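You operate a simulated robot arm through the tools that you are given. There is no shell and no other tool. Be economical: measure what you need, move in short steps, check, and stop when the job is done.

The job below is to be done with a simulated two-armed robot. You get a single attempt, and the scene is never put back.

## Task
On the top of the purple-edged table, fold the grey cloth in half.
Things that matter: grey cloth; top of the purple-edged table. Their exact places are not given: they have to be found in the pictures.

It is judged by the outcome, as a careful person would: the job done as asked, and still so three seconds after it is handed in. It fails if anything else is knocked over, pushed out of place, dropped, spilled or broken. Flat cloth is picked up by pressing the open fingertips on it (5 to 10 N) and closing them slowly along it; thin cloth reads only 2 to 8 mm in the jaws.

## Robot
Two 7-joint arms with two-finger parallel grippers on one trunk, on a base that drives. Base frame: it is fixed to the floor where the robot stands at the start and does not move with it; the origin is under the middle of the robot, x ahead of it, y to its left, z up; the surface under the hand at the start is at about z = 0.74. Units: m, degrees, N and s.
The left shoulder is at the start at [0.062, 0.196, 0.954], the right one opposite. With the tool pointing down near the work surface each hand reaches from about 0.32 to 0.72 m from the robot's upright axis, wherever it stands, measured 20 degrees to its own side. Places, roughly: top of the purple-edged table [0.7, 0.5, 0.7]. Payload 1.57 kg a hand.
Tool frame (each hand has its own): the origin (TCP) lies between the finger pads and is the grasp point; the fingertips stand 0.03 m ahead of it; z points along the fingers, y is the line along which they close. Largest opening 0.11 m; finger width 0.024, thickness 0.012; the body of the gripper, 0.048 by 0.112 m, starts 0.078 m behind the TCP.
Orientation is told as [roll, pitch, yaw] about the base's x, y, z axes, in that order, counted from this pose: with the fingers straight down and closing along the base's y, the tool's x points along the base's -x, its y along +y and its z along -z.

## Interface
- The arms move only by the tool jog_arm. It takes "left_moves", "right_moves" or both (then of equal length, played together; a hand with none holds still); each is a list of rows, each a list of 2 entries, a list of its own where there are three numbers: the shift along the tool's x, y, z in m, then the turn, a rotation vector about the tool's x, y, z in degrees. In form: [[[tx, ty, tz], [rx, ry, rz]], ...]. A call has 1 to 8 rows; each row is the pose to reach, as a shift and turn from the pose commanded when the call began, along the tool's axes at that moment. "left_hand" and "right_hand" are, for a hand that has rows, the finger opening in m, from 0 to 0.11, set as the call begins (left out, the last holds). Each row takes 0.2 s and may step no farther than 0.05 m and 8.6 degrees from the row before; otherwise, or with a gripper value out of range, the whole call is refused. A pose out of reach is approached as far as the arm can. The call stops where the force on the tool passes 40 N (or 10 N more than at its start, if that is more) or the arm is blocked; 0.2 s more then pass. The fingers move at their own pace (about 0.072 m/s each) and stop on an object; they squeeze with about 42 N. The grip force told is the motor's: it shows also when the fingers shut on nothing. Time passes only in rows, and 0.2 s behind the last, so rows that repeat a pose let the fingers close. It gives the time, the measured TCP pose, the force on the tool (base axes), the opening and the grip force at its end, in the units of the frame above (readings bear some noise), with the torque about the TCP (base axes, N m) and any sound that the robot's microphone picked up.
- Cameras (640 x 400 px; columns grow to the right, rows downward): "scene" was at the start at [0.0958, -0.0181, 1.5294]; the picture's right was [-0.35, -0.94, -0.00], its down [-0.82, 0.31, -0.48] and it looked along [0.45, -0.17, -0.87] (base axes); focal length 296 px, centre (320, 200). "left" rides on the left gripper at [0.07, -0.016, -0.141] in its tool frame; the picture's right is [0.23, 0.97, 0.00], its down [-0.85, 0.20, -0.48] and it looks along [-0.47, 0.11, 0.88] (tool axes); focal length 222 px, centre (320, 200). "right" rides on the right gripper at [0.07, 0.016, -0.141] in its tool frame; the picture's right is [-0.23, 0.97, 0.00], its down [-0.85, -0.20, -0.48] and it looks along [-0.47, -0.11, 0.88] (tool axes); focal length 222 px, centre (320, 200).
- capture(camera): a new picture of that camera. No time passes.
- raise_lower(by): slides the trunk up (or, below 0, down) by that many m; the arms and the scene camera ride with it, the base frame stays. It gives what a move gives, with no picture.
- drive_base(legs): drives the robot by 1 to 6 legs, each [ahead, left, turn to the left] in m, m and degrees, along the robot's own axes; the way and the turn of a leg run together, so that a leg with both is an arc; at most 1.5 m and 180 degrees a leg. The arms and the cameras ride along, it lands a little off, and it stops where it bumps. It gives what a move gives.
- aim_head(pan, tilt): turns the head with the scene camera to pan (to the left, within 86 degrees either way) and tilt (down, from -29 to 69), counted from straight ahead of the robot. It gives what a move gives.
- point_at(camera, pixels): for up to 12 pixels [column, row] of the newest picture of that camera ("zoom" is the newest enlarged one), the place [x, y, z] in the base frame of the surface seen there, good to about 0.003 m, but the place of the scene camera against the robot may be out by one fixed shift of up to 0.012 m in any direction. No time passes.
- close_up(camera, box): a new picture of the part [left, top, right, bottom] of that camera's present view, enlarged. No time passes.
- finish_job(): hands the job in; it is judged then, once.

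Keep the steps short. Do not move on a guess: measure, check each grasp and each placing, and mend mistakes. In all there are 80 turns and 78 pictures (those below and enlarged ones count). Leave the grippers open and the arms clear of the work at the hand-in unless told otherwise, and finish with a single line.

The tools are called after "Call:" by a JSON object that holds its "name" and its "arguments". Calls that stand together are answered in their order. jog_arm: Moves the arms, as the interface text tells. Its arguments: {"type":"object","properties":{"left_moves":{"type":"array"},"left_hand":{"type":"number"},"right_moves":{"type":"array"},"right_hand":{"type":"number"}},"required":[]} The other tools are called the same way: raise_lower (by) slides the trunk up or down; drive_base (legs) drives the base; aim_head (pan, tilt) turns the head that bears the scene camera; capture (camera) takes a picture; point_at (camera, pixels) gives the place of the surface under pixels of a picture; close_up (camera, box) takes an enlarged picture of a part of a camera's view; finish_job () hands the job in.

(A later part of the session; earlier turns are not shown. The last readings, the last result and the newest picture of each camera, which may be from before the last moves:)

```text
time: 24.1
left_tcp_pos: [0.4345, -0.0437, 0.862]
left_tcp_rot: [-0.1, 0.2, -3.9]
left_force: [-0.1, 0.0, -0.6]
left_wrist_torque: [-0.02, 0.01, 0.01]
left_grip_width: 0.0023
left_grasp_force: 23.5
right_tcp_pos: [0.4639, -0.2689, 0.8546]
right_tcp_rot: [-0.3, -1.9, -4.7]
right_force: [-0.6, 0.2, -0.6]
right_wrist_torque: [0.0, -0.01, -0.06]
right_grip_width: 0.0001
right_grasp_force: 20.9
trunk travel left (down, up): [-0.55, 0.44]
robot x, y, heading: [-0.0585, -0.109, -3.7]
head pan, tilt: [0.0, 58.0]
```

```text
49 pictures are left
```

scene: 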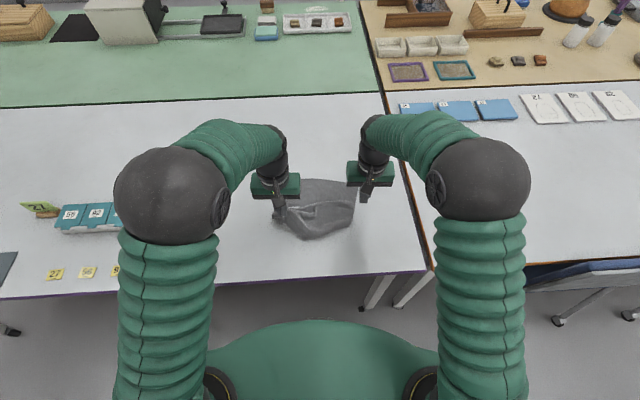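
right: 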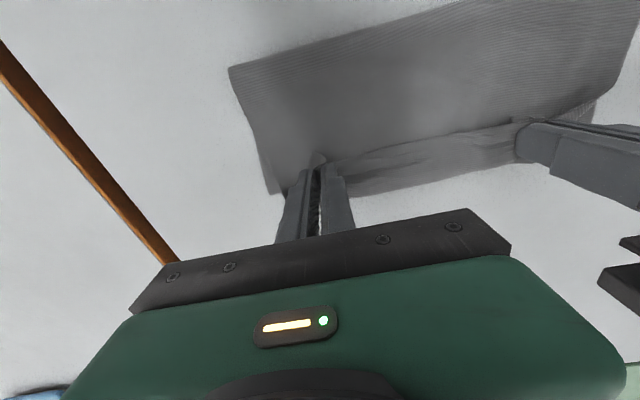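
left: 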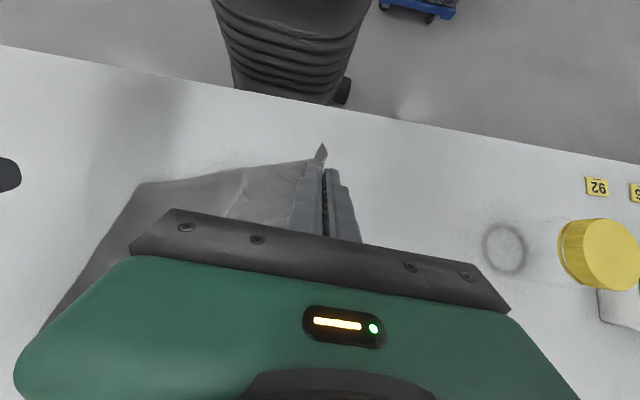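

I'll bring the left hand back and down over the near-left corner spot, and lift the right hand clear.

Call:
{"name": "jog_arm", "arguments": {"left_moves": [[[0.02, 0.002, 0.0], [0, 0, 0]], [[0.04, 0.004, 0.01], [0, 0, 0]], [[0.06, 0.006, 0.025], [0, 0, 0]], [[0.075, 0.008, 0.045], [0, 0, 0]], [[0.085, 0.009, 0.065], [0, 0, 0]], [[0.09, 0.009, 0.082], [0, 0, 0]], [[0.09, 0.009, 0.082], [0, 0, 0]]], "right_moves": [[[0, -0.01, -0.02], [0, -0.5, 0]], [[0, -0.02, -0.04], [0, 0, 0]], [[0, -0.03, -0.06], [0, 0.5, 0]], [[0, -0.04, -0.08], [0, 1, 0]], [[0, -0.06, -0.09], [0, 1.5, 0]], [[0, -0.08, -0.1], [0, 1.9, 0]], [[0, -0.08, -0.1], [0, 1.9, 0]]], "right_hand": 0.04}}

Call:
{"name": "capture", "arguments": {"camera": "right"}}

Call:
{"name": "capture", "arguments": {"camera": "scene"}}

```text
time: 25.7
left_tcp_pos: [0.3448, -0.0287, 0.7808]
left_tcp_rot: [-0.1, 0.2, -4.0]
left_force: [-0.1, -0.4, 0.5]
left_wrist_torque: [-0.01, -0.02, 0.01]
left_grip_width: 0.002
left_grasp_force: 23.7
right_tcp_pos: [0.4568, -0.3483, 0.9558]
right_tcp_rot: [-0.2, 0.4, -4.7]
right_force: [-0.3, 0.7, 0.1]
right_wrist_torque: [0.01, 0.02, -0.01]
right_grip_width: 0.04
right_grasp_force: 0.1
trunk travel left (down, up): [-0.55, 0.44]
robot x, y, heading: [-0.0609, -0.1092, -4.0]
head pan, tilt: [0.0, 58.0]
```

```text
48 pictures are left
```

right: 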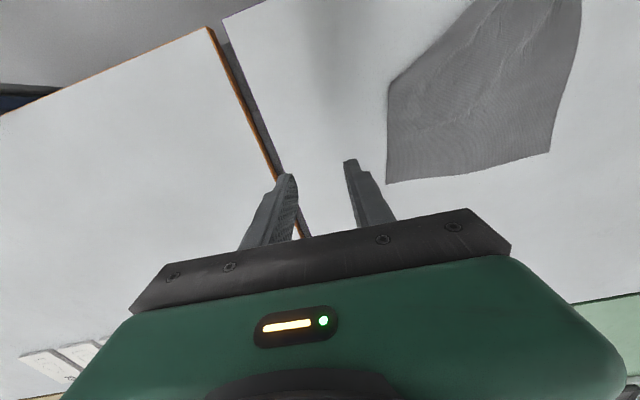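

```text
47 pictures are left
```

scene: 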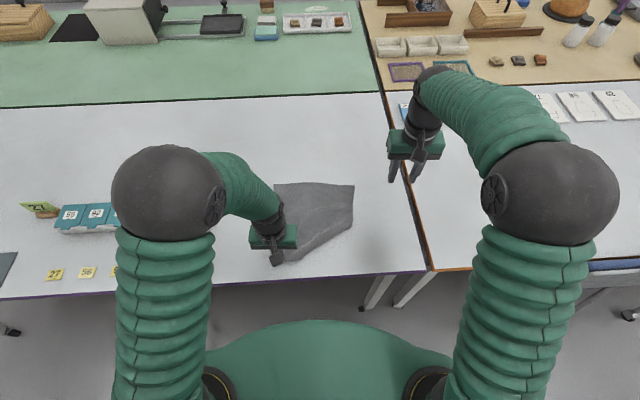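

The near-right part is turned over. I'll look closer.

Call:
{"name": "close_up", "arguments": {"camera": "scene", "box": [255, 170, 375, 275]}}

Call:
{"name": "close_up", "arguments": {"camera": "right", "box": [360, 0, 600, 200]}}

```text
3.81 times, centred on (315, 222) of scene
```

zoom: 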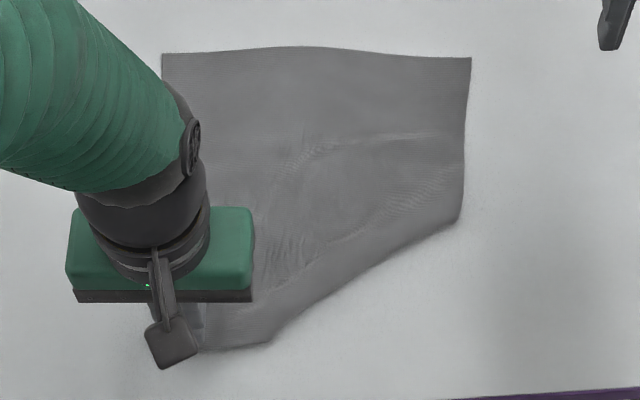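

```text
2.00 times, centred on (480, 100) of right
```

zoom: 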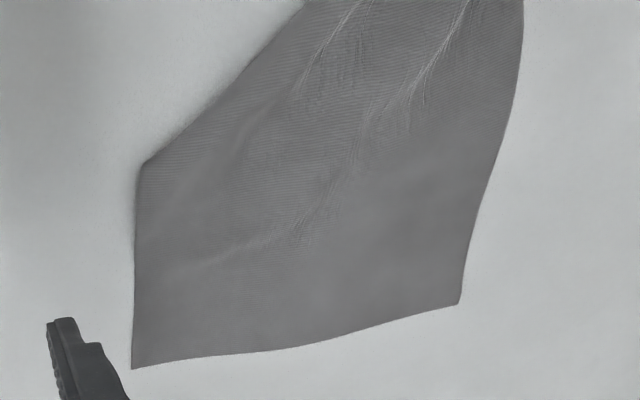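

No flap shows on top, so the near-right corner is tucked underneath. I'll measure the crease.

Call:
{"name": "point_at", "arguments": {"camera": "scene", "pixels": [[374, 185], [350, 227], [340, 237], [325, 246], [311, 258], [305, 262], [300, 240], [343, 186], [286, 185], [330, 230]]}}

Call:
{"name": "point_at", "arguments": {"camera": "right", "pixels": [[390, 84], [388, 181], [549, 150], [430, 50], [425, 70]]}}

Call:
{"name": "capture", "arguments": {"camera": "left"}}

```text
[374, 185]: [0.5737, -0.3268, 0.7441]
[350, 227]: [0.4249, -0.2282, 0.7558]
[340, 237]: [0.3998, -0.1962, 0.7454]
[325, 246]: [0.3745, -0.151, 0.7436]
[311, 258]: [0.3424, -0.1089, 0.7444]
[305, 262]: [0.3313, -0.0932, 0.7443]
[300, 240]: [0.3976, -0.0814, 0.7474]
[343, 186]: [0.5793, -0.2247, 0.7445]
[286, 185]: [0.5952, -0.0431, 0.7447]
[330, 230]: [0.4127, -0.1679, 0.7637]
```

```text
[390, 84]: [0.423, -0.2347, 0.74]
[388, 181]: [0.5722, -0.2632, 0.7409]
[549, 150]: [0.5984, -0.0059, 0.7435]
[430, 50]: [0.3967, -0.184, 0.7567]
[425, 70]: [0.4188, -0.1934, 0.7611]
```

```text
44 pictures are left
```

left: 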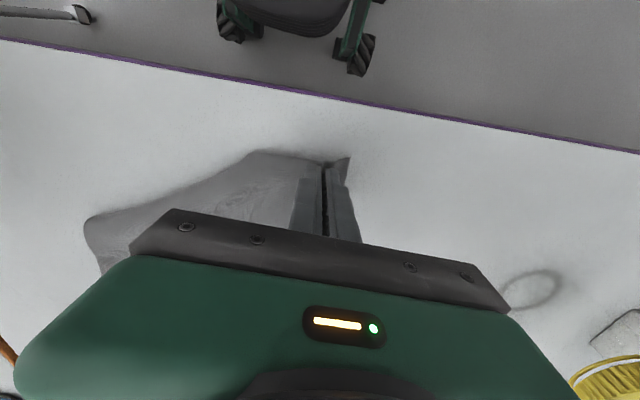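

The crease runs from (0.423,-0.235) to (0.335,-0.098). I'll bring the right hand over its middle, pick it up, let the flap hang and lay it out.

Call:
{"name": "jog_arm", "arguments": {"right_moves": [[[0.01, 0.024, 0.024], [0, 0, 0]], [[0.02, 0.048, 0.048], [0, 0, 0]], [[0.03, 0.072, 0.072], [0, 0, 0]], [[0.04, 0.096, 0.096], [0, 0, 0]], [[0.05, 0.12, 0.12], [0, 0, 0]], [[0.06, 0.146, 0.145], [0, 0, 0]], [[0.066, 0.168, 0.166], [0, 0, 0.7]], [[0.066, 0.168, 0.166], [0, 0, 0.7]]]}}

Call:
{"name": "capture", "arguments": {"camera": "right"}}

```text
time: 27.5
left_tcp_pos: [0.3458, -0.0294, 0.7792]
left_tcp_rot: [-0.2, 0.3, -4.0]
left_force: [1.2, 0.7, 0.0]
left_wrist_torque: [0.0, 0.03, -0.01]
left_grip_width: 0.002
left_grasp_force: 23.9
right_tcp_pos: [0.4058, -0.1765, 0.7875]
right_tcp_rot: [-0.4, 0.3, -5.4]
right_force: [0.8, 0.2, 0.7]
right_wrist_torque: [0.0, 0.02, 0.02]
right_grip_width: 0.0398
right_grasp_force: 0.1
trunk travel left (down, up): [-0.55, 0.44]
robot x, y, heading: [-0.0572, -0.1141, -4.0]
head pan, tilt: [0.0, 58.0]
```

```text
43 pictures are left
```

right: 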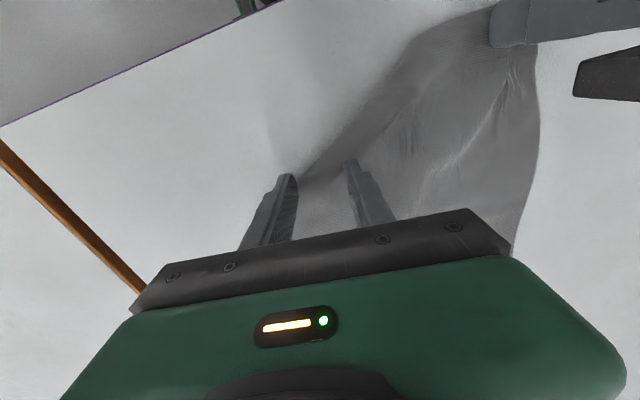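

The fingers straddle the crease area. I'll go down gently.

Call:
{"name": "jog_arm", "arguments": {"right_moves": [[[0, 0, 0.005], [0, 0, 0]], [[0, 0, 0.01], [0, 0, 0]], [[0, 0, 0.0135], [0, 0, 0]], [[0, 0, 0.0135], [0, 0, 0]]]}}

```text
time: 28.5
left_tcp_pos: [0.3461, -0.0291, 0.7796]
left_tcp_rot: [-0.1, 0.3, -3.8]
left_force: [-0.2, 0.1, 0.8]
left_wrist_torque: [-0.01, 0.0, 0.03]
left_grip_width: 0.0021
left_grasp_force: 23.6
right_tcp_pos: [0.4046, -0.1755, 0.7738]
right_tcp_rot: [-0.5, 0.3, -5.4]
right_force: [1.2, 0.6, 0.3]
right_wrist_torque: [0.01, -0.03, 0.01]
right_grip_width: 0.0402
right_grasp_force: 0.0
trunk travel left (down, up): [-0.55, 0.44]
robot x, y, heading: [-0.0633, -0.1119, -4.2]
head pan, tilt: [0.0, 58.0]
```

Call:
{"name": "jog_arm", "arguments": {"right_moves": [[[0, 0, 0.001], [-0.3, 0, 0]], [[0, 0, 0.0022], [-0.3, 0, 0]], [[0, 0, 0.0022], [-0.3, 0, 0]]]}}

```text
time: 29.3
left_tcp_pos: [0.3466, -0.028, 0.7799]
left_tcp_rot: [-0.1, 0.3, -3.9]
left_force: [-0.1, 0.3, -0.1]
left_wrist_torque: [-0.01, 0.02, 0.01]
left_grip_width: 0.0017
left_grasp_force: 23.7
right_tcp_pos: [0.4026, -0.1767, 0.7722]
right_tcp_rot: [-0.1, 0.2, -5.4]
right_force: [0.3, -0.8, 0.0]
right_wrist_torque: [-0.01, 0.03, 0.01]
right_grip_width: 0.0398
right_grasp_force: 0.0
trunk travel left (down, up): [-0.55, 0.44]
robot x, y, heading: [-0.062, -0.1103, -4.1]
head pan, tilt: [0.0, 58.0]
```

Still no contact. I'll go 1 mm more.

Call:
{"name": "jog_arm", "arguments": {"right_moves": [[[0, 0, 0.0006], [0, 0, 0]], [[0, 0, 0.0012], [0, 0, 0]], [[0, 0, 0.0012], [0, 0, 0]]]}}

```text
time: 30.1
left_tcp_pos: [0.3453, -0.0291, 0.7798]
left_tcp_rot: [-0.1, 0.3, -3.8]
left_force: [0.1, 0.0, 0.0]
left_wrist_torque: [0.01, 0.02, -0.02]
left_grip_width: 0.002
left_grasp_force: 24.1
right_tcp_pos: [0.4049, -0.1759, 0.7715]
right_tcp_rot: [-0.1, 0.3, -5.4]
right_force: [-0.1, -0.3, 1.6]
right_wrist_torque: [-0.03, 0.0, 0.03]
right_grip_width: 0.04
right_grasp_force: 0.1
trunk travel left (down, up): [-0.55, 0.44]
robot x, y, heading: [-0.0631, -0.1119, -3.8]
head pan, tilt: [0.0, 58.0]
```

Touching (1.6 N). I'll press 0.5 mm more and close in stages.

Call:
{"name": "jog_arm", "arguments": {"right_moves": [[[0, 0, 0.0005], [0, 0, 0]], [[0, 0, 0.0005], [0, 0, 0]]]}}

Call:
{"name": "jog_arm", "arguments": {"right_moves": [[[0, 0, 0], [0, 0, 0]]], "right_hand": 0.028}}

Call:
{"name": "jog_arm", "arguments": {"right_moves": [[[0, 0, 0], [0, 0, 0]]], "right_hand": 0.015}}

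Call:
{"name": "jog_arm", "arguments": {"right_moves": [[[0, 0, 0], [0, 0, 0]], [[0, 0, 0], [0, 0, 0]]], "right_hand": 0.0}}

```text
time: 30.7
left_tcp_pos: [0.3451, -0.0298, 0.781]
left_tcp_rot: [-0.1, 0.3, -3.9]
left_force: [-0.3, -0.4, -0.4]
left_wrist_torque: [0.01, 0.0, 0.05]
left_grip_width: 0.0018
left_grasp_force: 23.2
right_tcp_pos: [0.4041, -0.1758, 0.7715]
right_tcp_rot: [-0.1, 0.3, -5.3]
right_force: [-1.3, -0.8, 4.6]
right_wrist_torque: [-0.02, 0.0, 0.0]
right_grip_width: 0.0399
right_grasp_force: 0.0
trunk travel left (down, up): [-0.55, 0.44]
robot x, y, heading: [-0.0576, -0.1133, -4.0]
head pan, tilt: [0.0, 58.0]
```

```text
time: 31.1
left_tcp_pos: [0.3461, -0.0287, 0.7805]
left_tcp_rot: [-0.1, 0.3, -3.8]
left_force: [1.0, 0.4, 0.3]
left_wrist_torque: [0.01, 0.05, -0.02]
left_grip_width: 0.002
left_grasp_force: 23.3
right_tcp_pos: [0.4036, -0.1755, 0.7716]
right_tcp_rot: [-0.1, 0.2, -5.3]
right_force: [0.4, 0.3, 4.7]
right_wrist_torque: [0.02, 0.0, -0.01]
right_grip_width: 0.0279
right_grasp_force: 0.2
trunk travel left (down, up): [-0.55, 0.44]
robot x, y, heading: [-0.0592, -0.113, -4.0]
head pan, tilt: [0.0, 58.0]
```

```text
time: 31.5
left_tcp_pos: [0.3452, -0.029, 0.7799]
left_tcp_rot: [-0.1, 0.3, -4.0]
left_force: [0.2, 0.3, -0.4]
left_wrist_torque: [-0.01, -0.01, -0.03]
left_grip_width: 0.0021
left_grasp_force: 23.8
right_tcp_pos: [0.4038, -0.1766, 0.7716]
right_tcp_rot: [-0.1, 0.2, -5.4]
right_force: [0.1, 0.7, 6.0]
right_wrist_torque: [0.03, -0.04, 0.04]
right_grip_width: 0.0147
right_grasp_force: 0.0
trunk travel left (down, up): [-0.55, 0.44]
robot x, y, heading: [-0.0575, -0.1082, -3.9]
head pan, tilt: [0.0, 58.0]
```

```text
time: 32.1
left_tcp_pos: [0.3458, -0.0297, 0.7812]
left_tcp_rot: [-0.2, 0.3, -3.9]
left_force: [0.6, -1.5, -0.4]
left_wrist_torque: [-0.06, -0.01, 0.02]
left_grip_width: 0.0021
left_grasp_force: 24.0
right_tcp_pos: [0.4033, -0.1751, 0.772]
right_tcp_rot: [-0.1, 0.2, -5.4]
right_force: [0.4, 2.6, 6.5]
right_wrist_torque: [0.09, 0.07, 0.0]
right_grip_width: 0.0026
right_grasp_force: 23.7
trunk travel left (down, up): [-0.55, 0.44]
robot x, y, heading: [-0.062, -0.111, -4.0]
head pan, tilt: [0.0, 58.0]
```

Caught (2.6 mm). I'll lift it 11 cm so that the tucked flap hangs free, with the left rising 4 cm along, and look.

Call:
{"name": "jog_arm", "arguments": {"left_moves": [[[0, 0, -0.01], [0, 0, 0]], [[0, 0, -0.02], [0, 0, 0]], [[0, 0, -0.03], [0, 0, 0]], [[0, 0, -0.04], [0, 0, 0]], [[0, 0, -0.04], [0, 0, 0]], [[0, 0, -0.04], [0, 0, 0]]], "right_moves": [[[0, 0.005, -0.025], [0, 0, 0]], [[0, 0.005, -0.05], [0, 0, 0]], [[0, 0.005, -0.08], [0, 0, 0]], [[0, 0.005, -0.11], [0, 0, 0]], [[0, 0.005, -0.11], [0, 0, 0]], [[0, 0.005, -0.11], [0, 0, 0]]]}}

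Call:
{"name": "capture", "arguments": {"camera": "right"}}

Call:
{"name": "close_up", "arguments": {"camera": "scene", "box": [230, 160, 400, 280]}}

```text
time: 33.5
left_tcp_pos: [0.3455, -0.0297, 0.8214]
left_tcp_rot: [-0.1, 0.3, -4.0]
left_force: [1.0, -5.0, 1.5]
left_wrist_torque: [-0.1, -0.06, 0.0]
left_grip_width: 0.0019
left_grasp_force: 23.7
right_tcp_pos: [0.4058, -0.1706, 0.8795]
right_tcp_rot: [0.0, 0.3, -5.3]
right_force: [-1.8, 4.4, -2.5]
right_wrist_torque: [0.12, 0.0, -0.03]
right_grip_width: 0.0028
right_grasp_force: 23.6
trunk travel left (down, up): [-0.55, 0.44]
robot x, y, heading: [-0.0639, -0.113, -4.2]
head pan, tilt: [0.0, 58.0]
```

```text
42 pictures are left
```

right: 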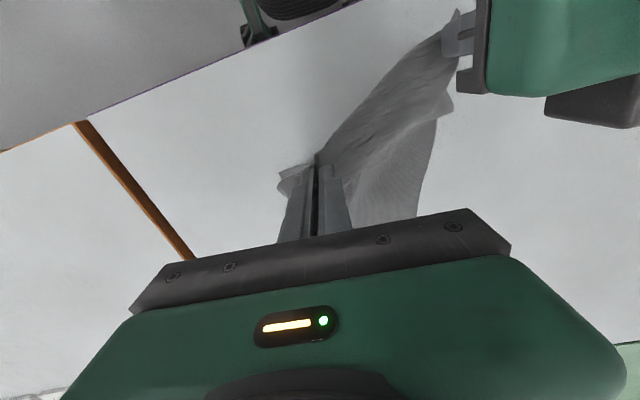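

```text
3.33 times, centred on (315, 220) of scene
```

zoom: 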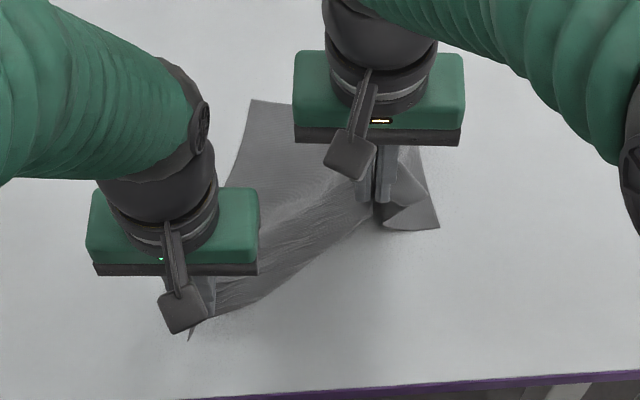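

A corner shows beside the right fingers at zoom (438,227). I'll measure it.

Call:
{"name": "point_at", "arguments": {"camera": "zoom", "pixels": [[435, 224], [410, 195], [390, 222], [415, 150], [300, 210], [330, 240], [255, 105], [385, 210]]}}

Call:
{"name": "close_up", "arguments": {"camera": "right", "box": [250, 60, 500, 230]}}

```text
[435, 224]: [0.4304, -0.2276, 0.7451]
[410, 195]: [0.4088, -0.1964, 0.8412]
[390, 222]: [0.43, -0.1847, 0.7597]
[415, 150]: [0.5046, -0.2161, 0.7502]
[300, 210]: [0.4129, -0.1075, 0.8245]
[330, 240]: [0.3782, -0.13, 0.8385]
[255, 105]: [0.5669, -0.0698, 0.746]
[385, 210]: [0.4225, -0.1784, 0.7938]
```

```text
2.35 times, centred on (375, 145) of right
```

zoom: 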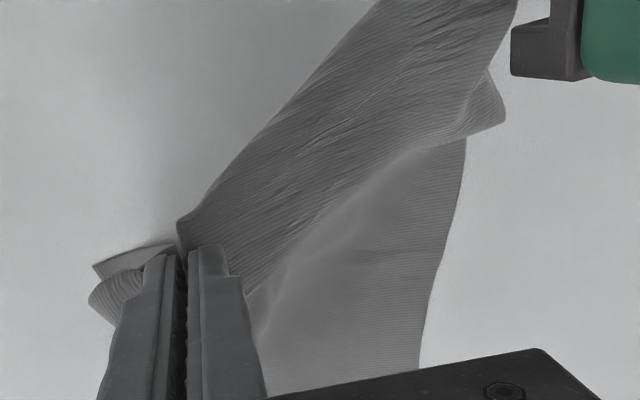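

The picture shows the pinch mid-crease, with the flap hanging below. I'll swing both hands outward (right and toward the robot), then come down while moving inward so that the corner lands outside.

Call:
{"name": "jog_arm", "arguments": {"left_moves": [[[0.01, -0.015, 0], [0, 0, 0]], [[0.02, -0.03, 0], [0, 0, 0]], [[0.025, -0.045, 0], [0, 0, 0]], [[0.03, -0.05, 0], [0, 0, 0]], [[0.025, -0.04, 0.005], [0, 0, 0]], [[0.015, -0.025, 0.01], [0, 0, 0]], [[0.005, -0.01, 0.015], [0, 0, 0]], [[0, 0, 0.02], [0, 0, 0]]], "right_moves": [[[0.012, -0.015, -0.01], [0, 0, 0]], [[0.024, -0.03, -0.015], [0, 0, 0]], [[0.036, -0.045, -0.015], [0, 0, 0]], [[0.045, -0.055, -0.01], [0, 0, 0]], [[0.04, -0.045, 0.02], [0, 0, 0]], [[0.02, -0.025, 0.045], [0, 0, 0]], [[0.0, -0.005, 0.07], [0, 0, 0]], [[-0.02, 0.015, 0.09], [0, 0, 0]]]}}

Call:
{"name": "capture", "arguments": {"camera": "right"}}

Call:
{"name": "close_up", "arguments": {"camera": "scene", "box": [230, 160, 400, 280]}}

```text
time: 35.3
left_tcp_pos: [0.3485, -0.0284, 0.799]
left_tcp_rot: [-0.2, 0.5, -4.0]
left_force: [0.3, -0.4, 0.4]
left_wrist_torque: [0.01, 0.0, 0.01]
left_grip_width: 0.0016
left_grasp_force: 23.4
right_tcp_pos: [0.4283, -0.1586, 0.7899]
right_tcp_rot: [-0.1, 0.3, -5.6]
right_force: [-1.0, 0.8, -0.9]
right_wrist_torque: [-0.02, -0.02, 0.02]
right_grip_width: 0.0026
right_grasp_force: 23.9
trunk travel left (down, up): [-0.55, 0.44]
robot x, y, heading: [-0.0612, -0.1107, -4.1]
head pan, tilt: [0.0, 58.0]
```

```text
39 pictures are left
```

right: 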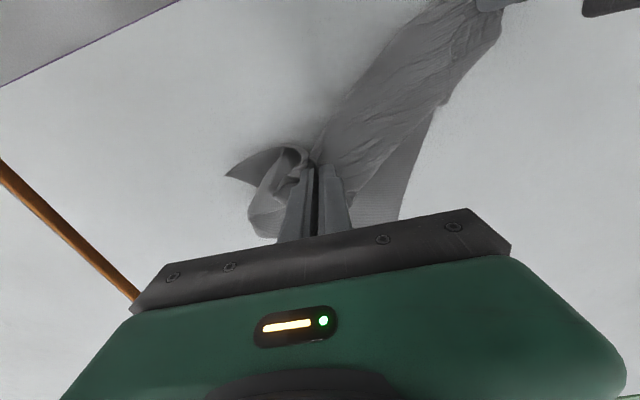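

```text
3.33 times, centred on (315, 220) of scene
```

zoom: 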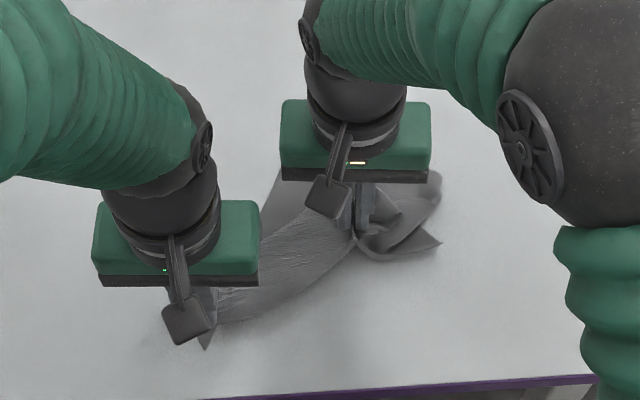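

A corner tip now pokes out at right cam (228,176). I'll open the right hand, lift it clear, look and measure.

Call:
{"name": "jog_arm", "arguments": {"right_moves": [[[0, 0, 0.01], [0, 0, 0]], [[0, 0, 0.01], [0, 0, 0]]]}}

Call:
{"name": "jog_arm", "arguments": {"right_moves": [[[0, 0, 0], [0, 0, 0]], [[0, 0, -0.005], [0, 0, 0]], [[0, 0, -0.04], [0, 0, 0]], [[0, -0.03, -0.08], [0, 0, 0]], [[0, -0.06, -0.12], [0, 0, 0]]], "right_hand": 0.04}}

Call:
{"name": "capture", "arguments": {"camera": "right"}}

Call:
{"name": "close_up", "arguments": {"camera": "scene", "box": [240, 160, 390, 275]}}

```text
time: 35.9
left_tcp_pos: [0.3477, -0.0289, 0.8001]
left_tcp_rot: [0.1, 0.3, -3.8]
left_force: [0.1, -0.5, -0.3]
left_wrist_torque: [0.01, -0.04, -0.03]
left_grip_width: 0.0019
left_grasp_force: 23.7
right_tcp_pos: [0.4256, -0.1587, 0.7812]
right_tcp_rot: [0.0, 0.3, -5.3]
right_force: [-0.2, -0.2, 0.8]
right_wrist_torque: [-0.02, 0.01, 0.01]
right_grip_width: 0.0027
right_grasp_force: 24.1
trunk travel left (down, up): [-0.55, 0.44]
robot x, y, heading: [-0.0627, -0.1116, -3.8]
head pan, tilt: [0.0, 58.0]
```

```text
time: 37.1
left_tcp_pos: [0.3451, -0.0303, 0.8009]
left_tcp_rot: [0.0, 0.3, -3.9]
left_force: [-0.4, 0.1, 0.5]
left_wrist_torque: [0.02, 0.0, -0.01]
left_grip_width: 0.002
left_grasp_force: 23.9
right_tcp_pos: [0.4231, -0.2208, 0.9008]
right_tcp_rot: [0.0, 0.3, -5.3]
right_force: [0.4, -0.2, 0.1]
right_wrist_torque: [0.0, 0.01, 0.01]
right_grip_width: 0.0397
right_grasp_force: 0.0
trunk travel left (down, up): [-0.55, 0.44]
robot x, y, heading: [-0.0637, -0.1136, -4.0]
head pan, tilt: [0.0, 58.0]
```

```text
37 pictures are left
```

right: 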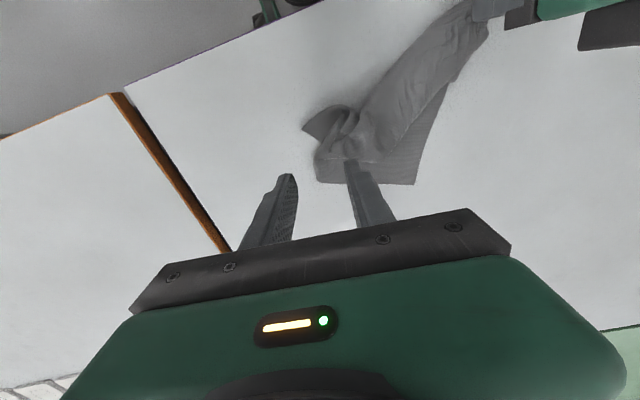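

```text
3.48 times, centred on (315, 218) of scene
```

zoom: 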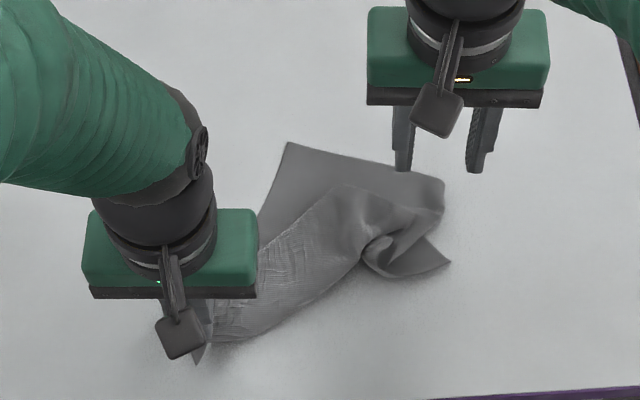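

The cloth is bunched now. One corner tip is free at zoom (447,262). I'll measure it and other points, to take that corner and open the cloth by hanging it between both hands.

Call:
{"name": "point_at", "arguments": {"camera": "zoom", "pixels": [[445, 262], [420, 265], [400, 272], [440, 185], [290, 146], [400, 240], [430, 215]]}}

Call:
{"name": "point_at", "arguments": {"camera": "right", "pixels": [[307, 130], [325, 125], [320, 178], [412, 182], [340, 150]]}}

Call:
{"name": "close_up", "arguments": {"camera": "right", "box": [280, 80, 480, 200]}}

```text
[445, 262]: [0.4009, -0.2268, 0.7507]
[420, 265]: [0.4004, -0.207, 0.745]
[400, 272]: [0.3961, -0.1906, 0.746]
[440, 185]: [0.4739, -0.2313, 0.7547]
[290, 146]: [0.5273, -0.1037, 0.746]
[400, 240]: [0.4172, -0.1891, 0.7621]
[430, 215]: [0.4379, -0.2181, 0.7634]
```

```text
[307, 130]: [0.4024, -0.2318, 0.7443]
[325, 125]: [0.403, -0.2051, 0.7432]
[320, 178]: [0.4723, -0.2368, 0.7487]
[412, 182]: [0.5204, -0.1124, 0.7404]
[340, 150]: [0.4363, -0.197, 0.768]
```

```text
3.20 times, centred on (380, 140) of right
```

zoom: 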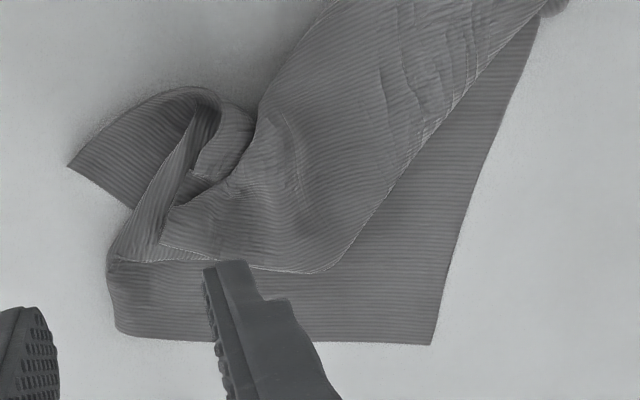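

Reading this view: the tip at (0.402,-0.232) is the far-right corner and (0.52,-0.112) is the far-left corner, both free on the table. Near-right lies on top of the bundle. I'll release the left hand and move to pick both far corners, so the cloth can hang from its far edge and open by its own weight.

Call:
{"name": "jog_arm", "arguments": {"left_moves": [[[0, 0, 0.015], [0, 0, 0]], [[0, 0, 0.02], [0, 0, 0]]]}}

Call:
{"name": "jog_arm", "arguments": {"left_moves": [[[0, 0, 0], [0, 0, 0]], [[0, 0, -0.005], [0, 0, 0]], [[0, 0, -0.05], [0, 0, 0]], [[-0.01, 0, -0.08], [0, 0, 0]]], "left_hand": 0.05}}

Call:
{"name": "capture", "arguments": {"camera": "left"}}

Call:
{"name": "capture", "arguments": {"camera": "scene"}}

```text
time: 37.7
left_tcp_pos: [0.346, -0.0301, 0.7799]
left_tcp_rot: [-0.1, 0.3, -3.9]
left_force: [-0.6, 0.7, -0.1]
left_wrist_torque: [0.01, 0.0, -0.02]
left_grip_width: 0.0018
left_grasp_force: 23.8
right_tcp_pos: [0.4229, -0.2189, 0.9004]
right_tcp_rot: [-0.1, 0.3, -5.4]
right_force: [0.6, -0.5, 0.6]
right_wrist_torque: [0.0, 0.02, 0.02]
right_grip_width: 0.0401
right_grasp_force: 0.1
trunk travel left (down, up): [-0.55, 0.44]
robot x, y, heading: [-0.0655, -0.1125, -4.1]
head pan, tilt: [0.0, 58.0]
```

```text
time: 38.7
left_tcp_pos: [0.357, -0.0314, 0.8626]
left_tcp_rot: [-0.2, 0.3, -3.9]
left_force: [1.1, -0.3, -0.1]
left_wrist_torque: [0.0, 0.06, 0.01]
left_grip_width: 0.0501
left_grasp_force: 0.1
right_tcp_pos: [0.4245, -0.2187, 0.9005]
right_tcp_rot: [0.0, 0.3, -5.4]
right_force: [0.4, 0.1, 0.8]
right_wrist_torque: [0.01, 0.02, -0.01]
right_grip_width: 0.0398
right_grasp_force: 0.1
trunk travel left (down, up): [-0.55, 0.44]
robot x, y, heading: [-0.0619, -0.1149, -3.8]
head pan, tilt: [0.0, 58.0]
```

```text
34 pictures are left
```

left: 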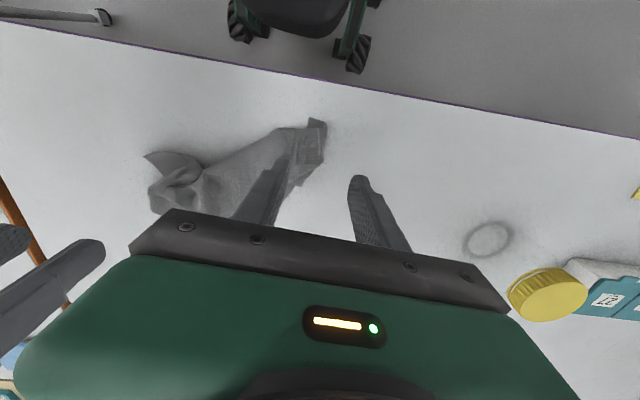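

```text
33 pictures are left
```

scene: 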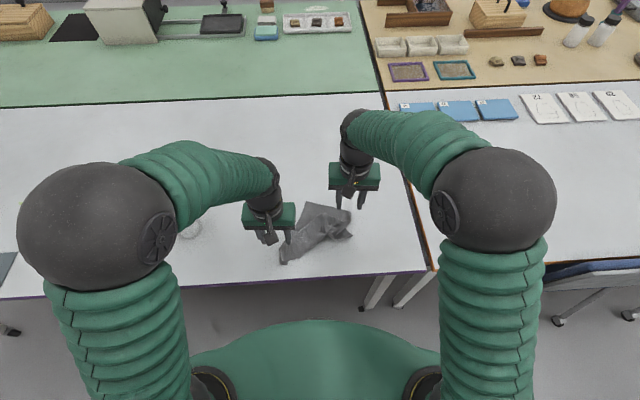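

I'll move the left hand over the far-left corner at z≈0.80 with a 0.025 opening, then check.

Call:
{"name": "jog_arm", "arguments": {"left_moves": [[[-0.03, -0.016, 0], [0, 0, 0]], [[-0.06, -0.032, 0], [0, 0, 0]], [[-0.09, -0.047, 0.01], [0, 0, 0]], [[-0.12, -0.063, 0.03], [0, 0, 0]], [[-0.151, -0.0785, 0.05], [0, 0, 0]], [[-0.151, -0.0785, 0.064], [0, 0, 0]], [[-0.151, -0.0785, 0.064], [0, 0, 0]]], "left_hand": 0.027}}

Call:
{"name": "capture", "arguments": {"camera": "left"}}

Call:
{"name": "capture", "arguments": {"camera": "right"}}

```text
time: 40.3
left_tcp_pos: [0.4998, -0.1206, 0.7945]
left_tcp_rot: [0.0, 0.3, -4.0]
left_force: [-0.2, 0.3, -0.2]
left_wrist_torque: [0.01, 0.0, 0.02]
left_grip_width: 0.0272
left_grasp_force: 0.1
right_tcp_pos: [0.4241, -0.2193, 0.9006]
right_tcp_rot: [0.0, 0.3, -5.3]
right_force: [0.0, 0.8, -0.4]
right_wrist_torque: [0.01, 0.0, -0.03]
right_grip_width: 0.0401
right_grasp_force: 0.1
trunk travel left (down, up): [-0.55, 0.44]
robot x, y, heading: [-0.0573, -0.1102, -3.9]
head pan, tilt: [0.0, 58.0]
```

```text
32 pictures are left
```

left: 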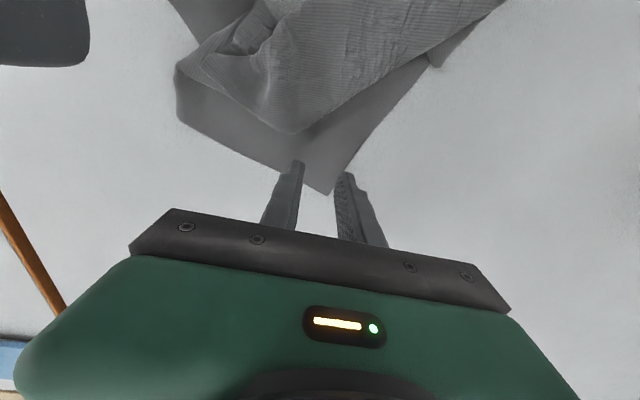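

```text
31 pictures are left
```

right: 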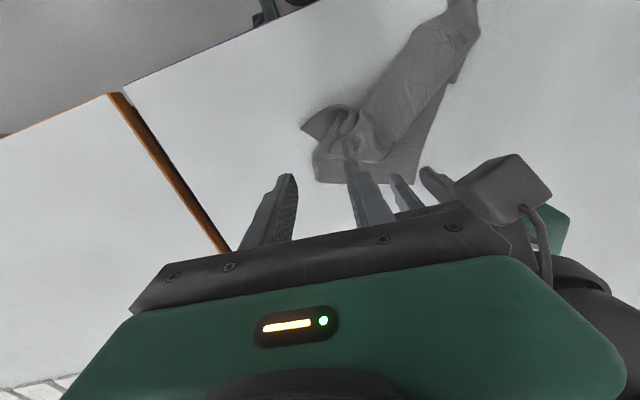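

I'll check the corner position against the left TCP, and the far-right tip again.

Call:
{"name": "point_at", "arguments": {"camera": "left", "pixels": [[329, 191], [310, 170], [340, 172], [181, 120]]}}

Call:
{"name": "point_at", "arguments": {"camera": "right", "pixels": [[306, 128], [320, 138], [330, 112], [318, 180]]}}

```text
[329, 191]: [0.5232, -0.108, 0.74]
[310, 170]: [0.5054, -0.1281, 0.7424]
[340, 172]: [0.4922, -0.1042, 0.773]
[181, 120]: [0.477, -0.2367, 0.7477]
```

```text
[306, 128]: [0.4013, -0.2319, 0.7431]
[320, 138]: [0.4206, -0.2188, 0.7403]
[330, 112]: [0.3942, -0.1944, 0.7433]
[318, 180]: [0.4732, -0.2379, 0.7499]
```

The corner is at (0.524,-0.108). I'll shift the left 4 mm ahead and 3 mm left, and descend to contact.

Call:
{"name": "jog_arm", "arguments": {"left_moves": [[[-0.004, 0.003, 0.01], [0, 0, 0]], [[-0.004, 0.003, 0.018], [0, 0, 0]], [[-0.004, 0.003, 0.0225], [0, 0, 0]], [[-0.004, 0.003, 0.0235], [0, 0, 0]], [[-0.004, 0.003, 0.0235], [0, 0, 0]]]}}

```text
time: 41.5
left_tcp_pos: [0.5046, -0.1169, 0.7717]
left_tcp_rot: [-0.1, 0.3, -4.0]
left_force: [-0.3, 1.0, -0.7]
left_wrist_torque: [0.0, 0.01, 0.03]
left_grip_width: 0.0269
left_grasp_force: 0.1
right_tcp_pos: [0.4231, -0.2179, 0.8997]
right_tcp_rot: [0.1, 0.3, -5.5]
right_force: [-0.3, 0.3, -0.4]
right_wrist_torque: [0.0, -0.01, -0.03]
right_grip_width: 0.04
right_grasp_force: 0.1
trunk travel left (down, up): [-0.55, 0.44]
robot x, y, heading: [-0.0619, -0.1096, -3.9]
head pan, tilt: [0.0, 58.0]
```

I'll press the left about 1 mm more, and bring the right down over the far-right tip to z≈0.79.

Call:
{"name": "jog_arm", "arguments": {"left_moves": [[[0, 0, 0.0005], [0, 0, 0]], [[0, 0, 0.001], [0, 0, 0]], [[0, 0, 0.001], [0, 0, 0]], [[0, 0, 0.001], [0, 0, 0]], [[0, 0, 0.001], [0, 0, 0]]], "right_moves": [[[0.0144, 0.0037, 0.03], [0, 0, 0]], [[0.0144, 0.0037, 0.06], [0, 0, 0]], [[0.0144, 0.0037, 0.09], [0, 0, 0]], [[0.0144, 0.0037, 0.11], [0, 0, 0]], [[0.0144, 0.0037, 0.11], [0, 0, 0]]], "right_hand": 0.027}}

Call:
{"name": "capture", "arguments": {"camera": "right"}}

```text
time: 42.7
left_tcp_pos: [0.5046, -0.1163, 0.7707]
left_tcp_rot: [-0.1, 0.3, -3.9]
left_force: [0.2, 0.5, 4.1]
left_wrist_torque: [-0.01, -0.06, -0.03]
left_grip_width: 0.0271
left_grasp_force: 0.0
right_tcp_pos: [0.4067, -0.2141, 0.7893]
right_tcp_rot: [0.0, 0.3, -5.3]
right_force: [-0.6, 0.2, -0.4]
right_wrist_torque: [0.02, -0.01, 0.03]
right_grip_width: 0.0268
right_grasp_force: 0.0
trunk travel left (down, up): [-0.55, 0.44]
robot x, y, heading: [-0.0601, -0.1094, -4.2]
head pan, tilt: [0.0, 58.0]
```

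```text
30 pictures are left
```

right: 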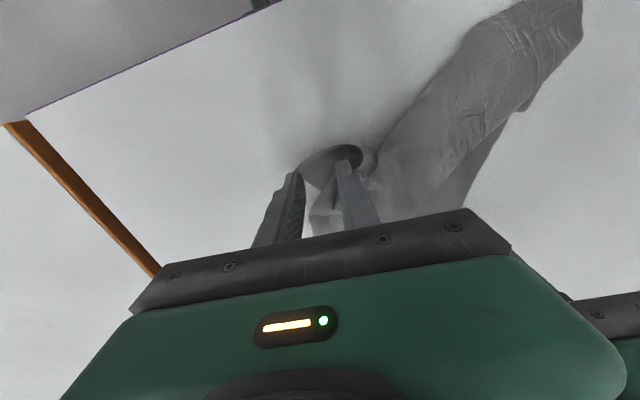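

Left presses at 4 N, almost enough. I'll add 0.3 mm and close it in stages while the right descends to contact.

Call:
{"name": "jog_arm", "arguments": {"left_moves": [[[0, 0, 0.0003], [0, 0, 0]], [[0, 0, 0.0003], [0, 0, 0]], [[0, 0, 0.0003], [0, 0, 0]]], "right_moves": [[[0, 0, 0.01], [0, 0, 0]], [[0, 0, 0.0165], [0, 0, 0]], [[0, 0, 0.0175], [0, 0, 0]]]}}

Call:
{"name": "jog_arm", "arguments": {"left_moves": [[[0, 0, 0], [0, 0, 0]]], "left_hand": 0.018}}

Call:
{"name": "jog_arm", "arguments": {"left_moves": [[[0, 0, 0], [0, 0, 0]]], "left_hand": 0.01}}

Call:
{"name": "jog_arm", "arguments": {"left_moves": [[[0, 0, 0], [0, 0, 0]], [[0, 0, 0], [0, 0, 0]]], "left_hand": 0}}

```text
time: 43.5
left_tcp_pos: [0.5049, -0.1167, 0.771]
left_tcp_rot: [0.0, 0.2, -3.8]
left_force: [-0.1, 0.8, 5.9]
left_wrist_torque: [0.0, -0.03, 0.02]
left_grip_width: 0.0267
left_grasp_force: 0.1
right_tcp_pos: [0.4062, -0.2126, 0.7738]
right_tcp_rot: [0.0, 0.3, -5.4]
right_force: [0.3, -0.2, 0.0]
right_wrist_torque: [0.0, 0.02, 0.02]
right_grip_width: 0.0271
right_grasp_force: 0.0
trunk travel left (down, up): [-0.55, 0.44]
robot x, y, heading: [-0.062, -0.1086, -4.0]
head pan, tilt: [0.0, 58.0]
```

```text
time: 43.9
left_tcp_pos: [0.5035, -0.1163, 0.7707]
left_tcp_rot: [-0.1, 0.3, -4.0]
left_force: [-0.5, -0.1, 6.2]
left_wrist_torque: [-0.01, -0.04, -0.02]
left_grip_width: 0.0175
left_grasp_force: 0.1
right_tcp_pos: [0.4059, -0.2125, 0.7729]
right_tcp_rot: [0.0, 0.2, -5.4]
right_force: [0.4, 0.4, 0.8]
right_wrist_torque: [0.0, -0.01, -0.02]
right_grip_width: 0.027
right_grasp_force: 0.0
trunk travel left (down, up): [-0.55, 0.44]
robot x, y, heading: [-0.065, -0.1074, -4.2]
head pan, tilt: [0.0, 58.0]
```

```text
time: 44.3
left_tcp_pos: [0.5056, -0.1175, 0.7712]
left_tcp_rot: [-0.1, 0.4, -3.9]
left_force: [0.0, -0.8, 7.1]
left_wrist_torque: [-0.05, -0.03, -0.02]
left_grip_width: 0.0089
left_grasp_force: 0.1
right_tcp_pos: [0.4058, -0.2133, 0.7736]
right_tcp_rot: [0.0, 0.3, -5.4]
right_force: [1.2, -0.5, -0.2]
right_wrist_torque: [-0.02, -0.04, 0.01]
right_grip_width: 0.0271
right_grasp_force: 0.1
trunk travel left (down, up): [-0.55, 0.44]
robot x, y, heading: [-0.0597, -0.1129, -4.1]
head pan, tilt: [0.0, 58.0]
```

```text
time: 44.9
left_tcp_pos: [0.5047, -0.1164, 0.7729]
left_tcp_rot: [-0.2, 0.1, -4.1]
left_force: [-0.1, 0.0, 6.9]
left_wrist_torque: [-0.03, -0.03, 0.01]
left_grip_width: 0.0022
left_grasp_force: 23.1
right_tcp_pos: [0.4053, -0.2122, 0.774]
right_tcp_rot: [0.0, 0.4, -5.4]
right_force: [0.4, 0.4, 0.0]
right_wrist_torque: [0.01, 0.0, -0.02]
right_grip_width: 0.0272
right_grasp_force: 0.2
trunk travel left (down, up): [-0.55, 0.44]
robot x, y, heading: [-0.0581, -0.11, -4.1]
head pan, tilt: [0.0, 58.0]
```

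Left has it (2.2 mm). Right goes 2 mm further down.

Call:
{"name": "jog_arm", "arguments": {"right_moves": [[[0, 0, 0.001], [0, 0, 0]], [[0, 0, 0.002], [0, 0, 0]], [[0, 0, 0.002], [0, 0, 0]]]}}

```text
time: 45.7
left_tcp_pos: [0.5049, -0.1168, 0.7713]
left_tcp_rot: [-0.1, 0.3, -4.0]
left_force: [0.1, -0.7, 5.3]
left_wrist_torque: [-0.02, -0.05, -0.01]
left_grip_width: 0.002
left_grasp_force: 23.3
right_tcp_pos: [0.4053, -0.2129, 0.7714]
right_tcp_rot: [0.0, 0.3, -5.4]
right_force: [0.7, -1.3, 8.4]
right_wrist_torque: [0.12, -0.11, -0.02]
right_grip_width: 0.0259
right_grasp_force: 0.1
trunk travel left (down, up): [-0.55, 0.44]
robot x, y, heading: [-0.0624, -0.1117, -4.1]
head pan, tilt: [0.0, 58.0]
```

Right presses at 8 N. I'll close it in stages.

Call:
{"name": "jog_arm", "arguments": {"right_moves": [[[0, 0, 0], [0, 0, 0]]], "right_hand": 0.018}}

Call:
{"name": "jog_arm", "arguments": {"right_moves": [[[0, 0, 0], [0, 0, 0]]], "right_hand": 0.01}}

Call:
{"name": "jog_arm", "arguments": {"right_moves": [[[0, 0, 0], [0, 0, 0]], [[0, 0, 0], [0, 0, 0]]], "right_hand": 0}}

Call:
{"name": "capture", "arguments": {"camera": "right"}}

```text
time: 46.1
left_tcp_pos: [0.5043, -0.1171, 0.7711]
left_tcp_rot: [-0.1, 0.2, -3.9]
left_force: [1.6, -0.5, 2.4]
left_wrist_torque: [-0.06, -0.03, -0.01]
left_grip_width: 0.002
left_grasp_force: 24.0
right_tcp_pos: [0.4056, -0.2128, 0.7716]
right_tcp_rot: [0.0, 0.2, -5.3]
right_force: [0.0, -1.5, 10.3]
right_wrist_torque: [0.12, -0.13, -0.04]
right_grip_width: 0.017
right_grasp_force: 0.1
trunk travel left (down, up): [-0.55, 0.44]
robot x, y, heading: [-0.0627, -0.1145, -3.7]
head pan, tilt: [0.0, 58.0]
```

```text
time: 46.5
left_tcp_pos: [0.5043, -0.1169, 0.7713]
left_tcp_rot: [-0.1, 0.2, -3.9]
left_force: [0.0, 0.2, 2.2]
left_wrist_torque: [0.0, -0.05, -0.01]
left_grip_width: 0.0021
left_grasp_force: 23.5
right_tcp_pos: [0.4041, -0.2116, 0.7717]
right_tcp_rot: [0.0, 0.3, -5.4]
right_force: [0.5, 0.1, 12.2]
right_wrist_torque: [0.1, -0.09, -0.01]
right_grip_width: 0.0093
right_grasp_force: 0.0
trunk travel left (down, up): [-0.55, 0.44]
robot x, y, heading: [-0.0614, -0.109, -3.9]
head pan, tilt: [0.0, 58.0]
```

```text
time: 47.1
left_tcp_pos: [0.5049, -0.116, 0.7722]
left_tcp_rot: [0.0, 0.3, -3.9]
left_force: [-0.4, -0.3, 2.2]
left_wrist_torque: [-0.01, 0.01, 0.02]
left_grip_width: 0.002
left_grasp_force: 23.4
right_tcp_pos: [0.4053, -0.2122, 0.7715]
right_tcp_rot: [-0.1, 0.3, -5.4]
right_force: [0.7, 3.7, 11.8]
right_wrist_torque: [0.13, -0.12, 0.03]
right_grip_width: 0.0
right_grasp_force: 21.1
trunk travel left (down, up): [-0.55, 0.44]
robot x, y, heading: [-0.0596, -0.1129, -3.7]
head pan, tilt: [0.0, 58.0]
```

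```text
29 pictures are left
```

right: 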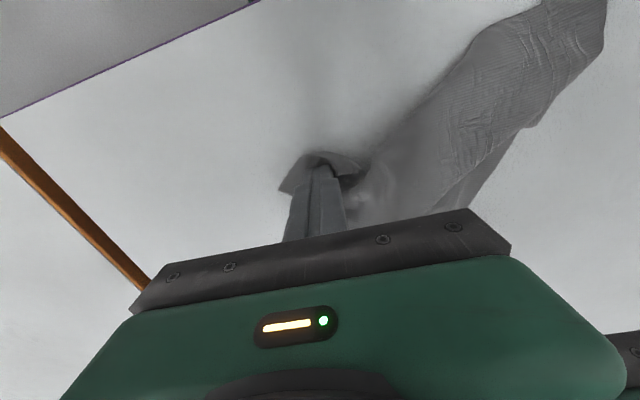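

The right missed: the inner finger was riding on thicker layers. I'll lift it, reopen and take a look.

Call:
{"name": "jog_arm", "arguments": {"right_moves": [[[0, 0, -0.02], [0, 0, 0]], [[0, -0.02, -0.06], [0, 0, 0]], [[0, -0.03, -0.09], [0, 0, 0]], [[0, -0.03, -0.09], [0, 0, 0]]]}}

Call:
{"name": "jog_arm", "arguments": {"right_moves": [[[0, 0, 0], [0, 0, 0]]], "right_hand": 0.03}}

Call:
{"name": "close_up", "arguments": {"camera": "right", "box": [260, 70, 500, 220]}}

```text
time: 48.1
left_tcp_pos: [0.504, -0.1162, 0.7709]
left_tcp_rot: [-0.1, 0.3, -4.0]
left_force: [-0.5, -0.3, 6.1]
left_wrist_torque: [-0.03, 0.0, 0.03]
left_grip_width: 0.0018
left_grasp_force: 23.5
right_tcp_pos: [0.4037, -0.2414, 0.8597]
right_tcp_rot: [0.1, 0.3, -5.4]
right_force: [-0.4, 0.7, -0.2]
right_wrist_torque: [-0.01, -0.01, 0.0]
right_grip_width: 0.0002
right_grasp_force: 21.6
trunk travel left (down, up): [-0.55, 0.44]
robot x, y, heading: [-0.0617, -0.1107, -4.2]
head pan, tilt: [0.0, 58.0]
```

```text
time: 48.5
left_tcp_pos: [0.5039, -0.1163, 0.7708]
left_tcp_rot: [-0.1, 0.3, -4.0]
left_force: [0.0, 1.0, 7.4]
left_wrist_torque: [-0.03, -0.05, 0.01]
left_grip_width: 0.0024
left_grasp_force: 23.2
right_tcp_pos: [0.4036, -0.2417, 0.8592]
right_tcp_rot: [0.0, 0.3, -5.5]
right_force: [-0.4, 0.2, -0.1]
right_wrist_torque: [0.01, 0.0, -0.01]
right_grip_width: 0.03
right_grasp_force: 0.2
trunk travel left (down, up): [-0.55, 0.44]
robot x, y, heading: [-0.059, -0.1129, -4.2]
head pan, tilt: [0.0, 58.0]
```

```text
2.67 times, centred on (380, 145) of right
```

zoom: 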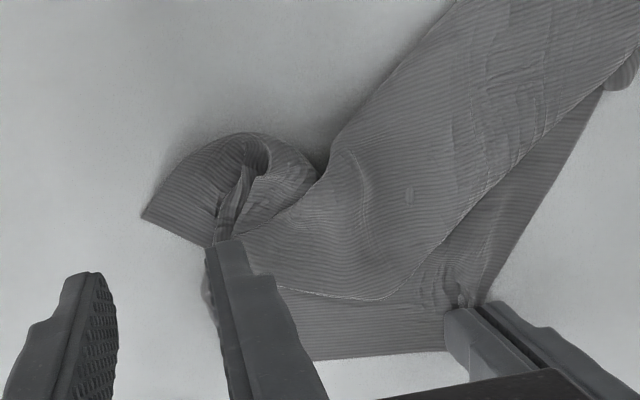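

Call:
{"name": "point_at", "arguments": {"camera": "zoom", "pixels": [[148, 213], [200, 240], [180, 170], [215, 145], [190, 205], [215, 190], [250, 145], [285, 190], [235, 230], [255, 185]]}}

```text
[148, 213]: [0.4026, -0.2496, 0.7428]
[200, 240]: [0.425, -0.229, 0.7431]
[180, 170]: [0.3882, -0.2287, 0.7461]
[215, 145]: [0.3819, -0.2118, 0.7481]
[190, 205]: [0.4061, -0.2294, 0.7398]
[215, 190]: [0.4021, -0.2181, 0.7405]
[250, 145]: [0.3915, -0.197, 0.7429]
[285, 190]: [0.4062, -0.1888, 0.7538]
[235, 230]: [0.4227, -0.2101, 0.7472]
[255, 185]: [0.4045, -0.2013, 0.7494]
```

The tip is at (0.403,-0.250), and flat single cloth lies around (0.404,-0.228). I'll place the right there with a narrower opening (0.018) and descend to just above contact.

Call:
{"name": "jog_arm", "arguments": {"right_moves": [[[0.0005, 0.0134, 0.03], [0, 0, 0]], [[0.0005, 0.0134, 0.06], [0, 0, 0]], [[0.0005, 0.0134, 0.08], [0, 0, 0]], [[0.0005, 0.0134, 0.087], [0, 0, 0]], [[0.0005, 0.0134, 0.088], [0, 0, 0]], [[0.0005, 0.0134, 0.088], [0, 0, 0]]], "right_hand": 0.018}}

```text
time: 49.9
left_tcp_pos: [0.5045, -0.1162, 0.7705]
left_tcp_rot: [0.0, 0.3, -3.8]
left_force: [-1.1, 0.2, 6.9]
left_wrist_torque: [-0.02, 0.0, -0.02]
left_grip_width: 0.0022
left_grasp_force: 23.6
right_tcp_pos: [0.4033, -0.2286, 0.7728]
right_tcp_rot: [0.0, 0.2, -5.4]
right_force: [0.4, 0.1, 0.5]
right_wrist_torque: [0.0, 0.06, 0.01]
right_grip_width: 0.0184
right_grasp_force: 0.1
trunk travel left (down, up): [-0.55, 0.44]
robot x, y, heading: [-0.0644, -0.1155, -4.0]
head pan, tilt: [0.0, 58.0]
```

Call:
{"name": "jog_arm", "arguments": {"right_moves": [[[0, 0, 0.001], [0, 0, 0]], [[0, 0, 0.0018], [0, 0, 0]], [[0, 0, 0.0018], [0, 0, 0]]]}}

```text
time: 50.7
left_tcp_pos: [0.5046, -0.1169, 0.7711]
left_tcp_rot: [-0.1, 0.3, -4.0]
left_force: [0.3, -0.5, 7.1]
left_wrist_torque: [-0.03, 0.0, -0.02]
left_grip_width: 0.0022
left_grasp_force: 23.5
right_tcp_pos: [0.4034, -0.2286, 0.7725]
right_tcp_rot: [0.0, 0.3, -5.3]
right_force: [0.4, -0.4, 2.1]
right_wrist_torque: [0.06, -0.04, -0.01]
right_grip_width: 0.0185
right_grasp_force: 0.3
trunk travel left (down, up): [-0.55, 0.44]
robot x, y, heading: [-0.0586, -0.105, -3.8]
head pan, tilt: [0.0, 58.0]
```

Touching lightly on the inner tip. I'll press 0.6 mm more with a 0.6° roll toward the outer tip.

Call:
{"name": "jog_arm", "arguments": {"right_moves": [[[0, 0, 0.0005], [-0.6, 0, 0]], [[0, 0, 0.0006], [-0.6, 0, 0]], [[0, 0, 0.0006], [-0.6, 0, 0]]]}}

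```text
time: 51.5
left_tcp_pos: [0.5051, -0.1169, 0.7713]
left_tcp_rot: [-0.1, 0.4, -4.1]
left_force: [0.6, 0.0, 3.4]
left_wrist_torque: [0.02, -0.01, -0.02]
left_grip_width: 0.0022
left_grasp_force: 23.6
right_tcp_pos: [0.4041, -0.2295, 0.7714]
right_tcp_rot: [0.6, 0.2, -5.4]
right_force: [1.4, -0.8, 8.7]
right_wrist_torque: [0.1, -0.08, 0.02]
right_grip_width: 0.0177
right_grasp_force: 0.2
trunk travel left (down, up): [-0.55, 0.44]
robot x, y, heading: [-0.0575, -0.1116, -3.9]
head pan, tilt: [0.0, 58.0]
```

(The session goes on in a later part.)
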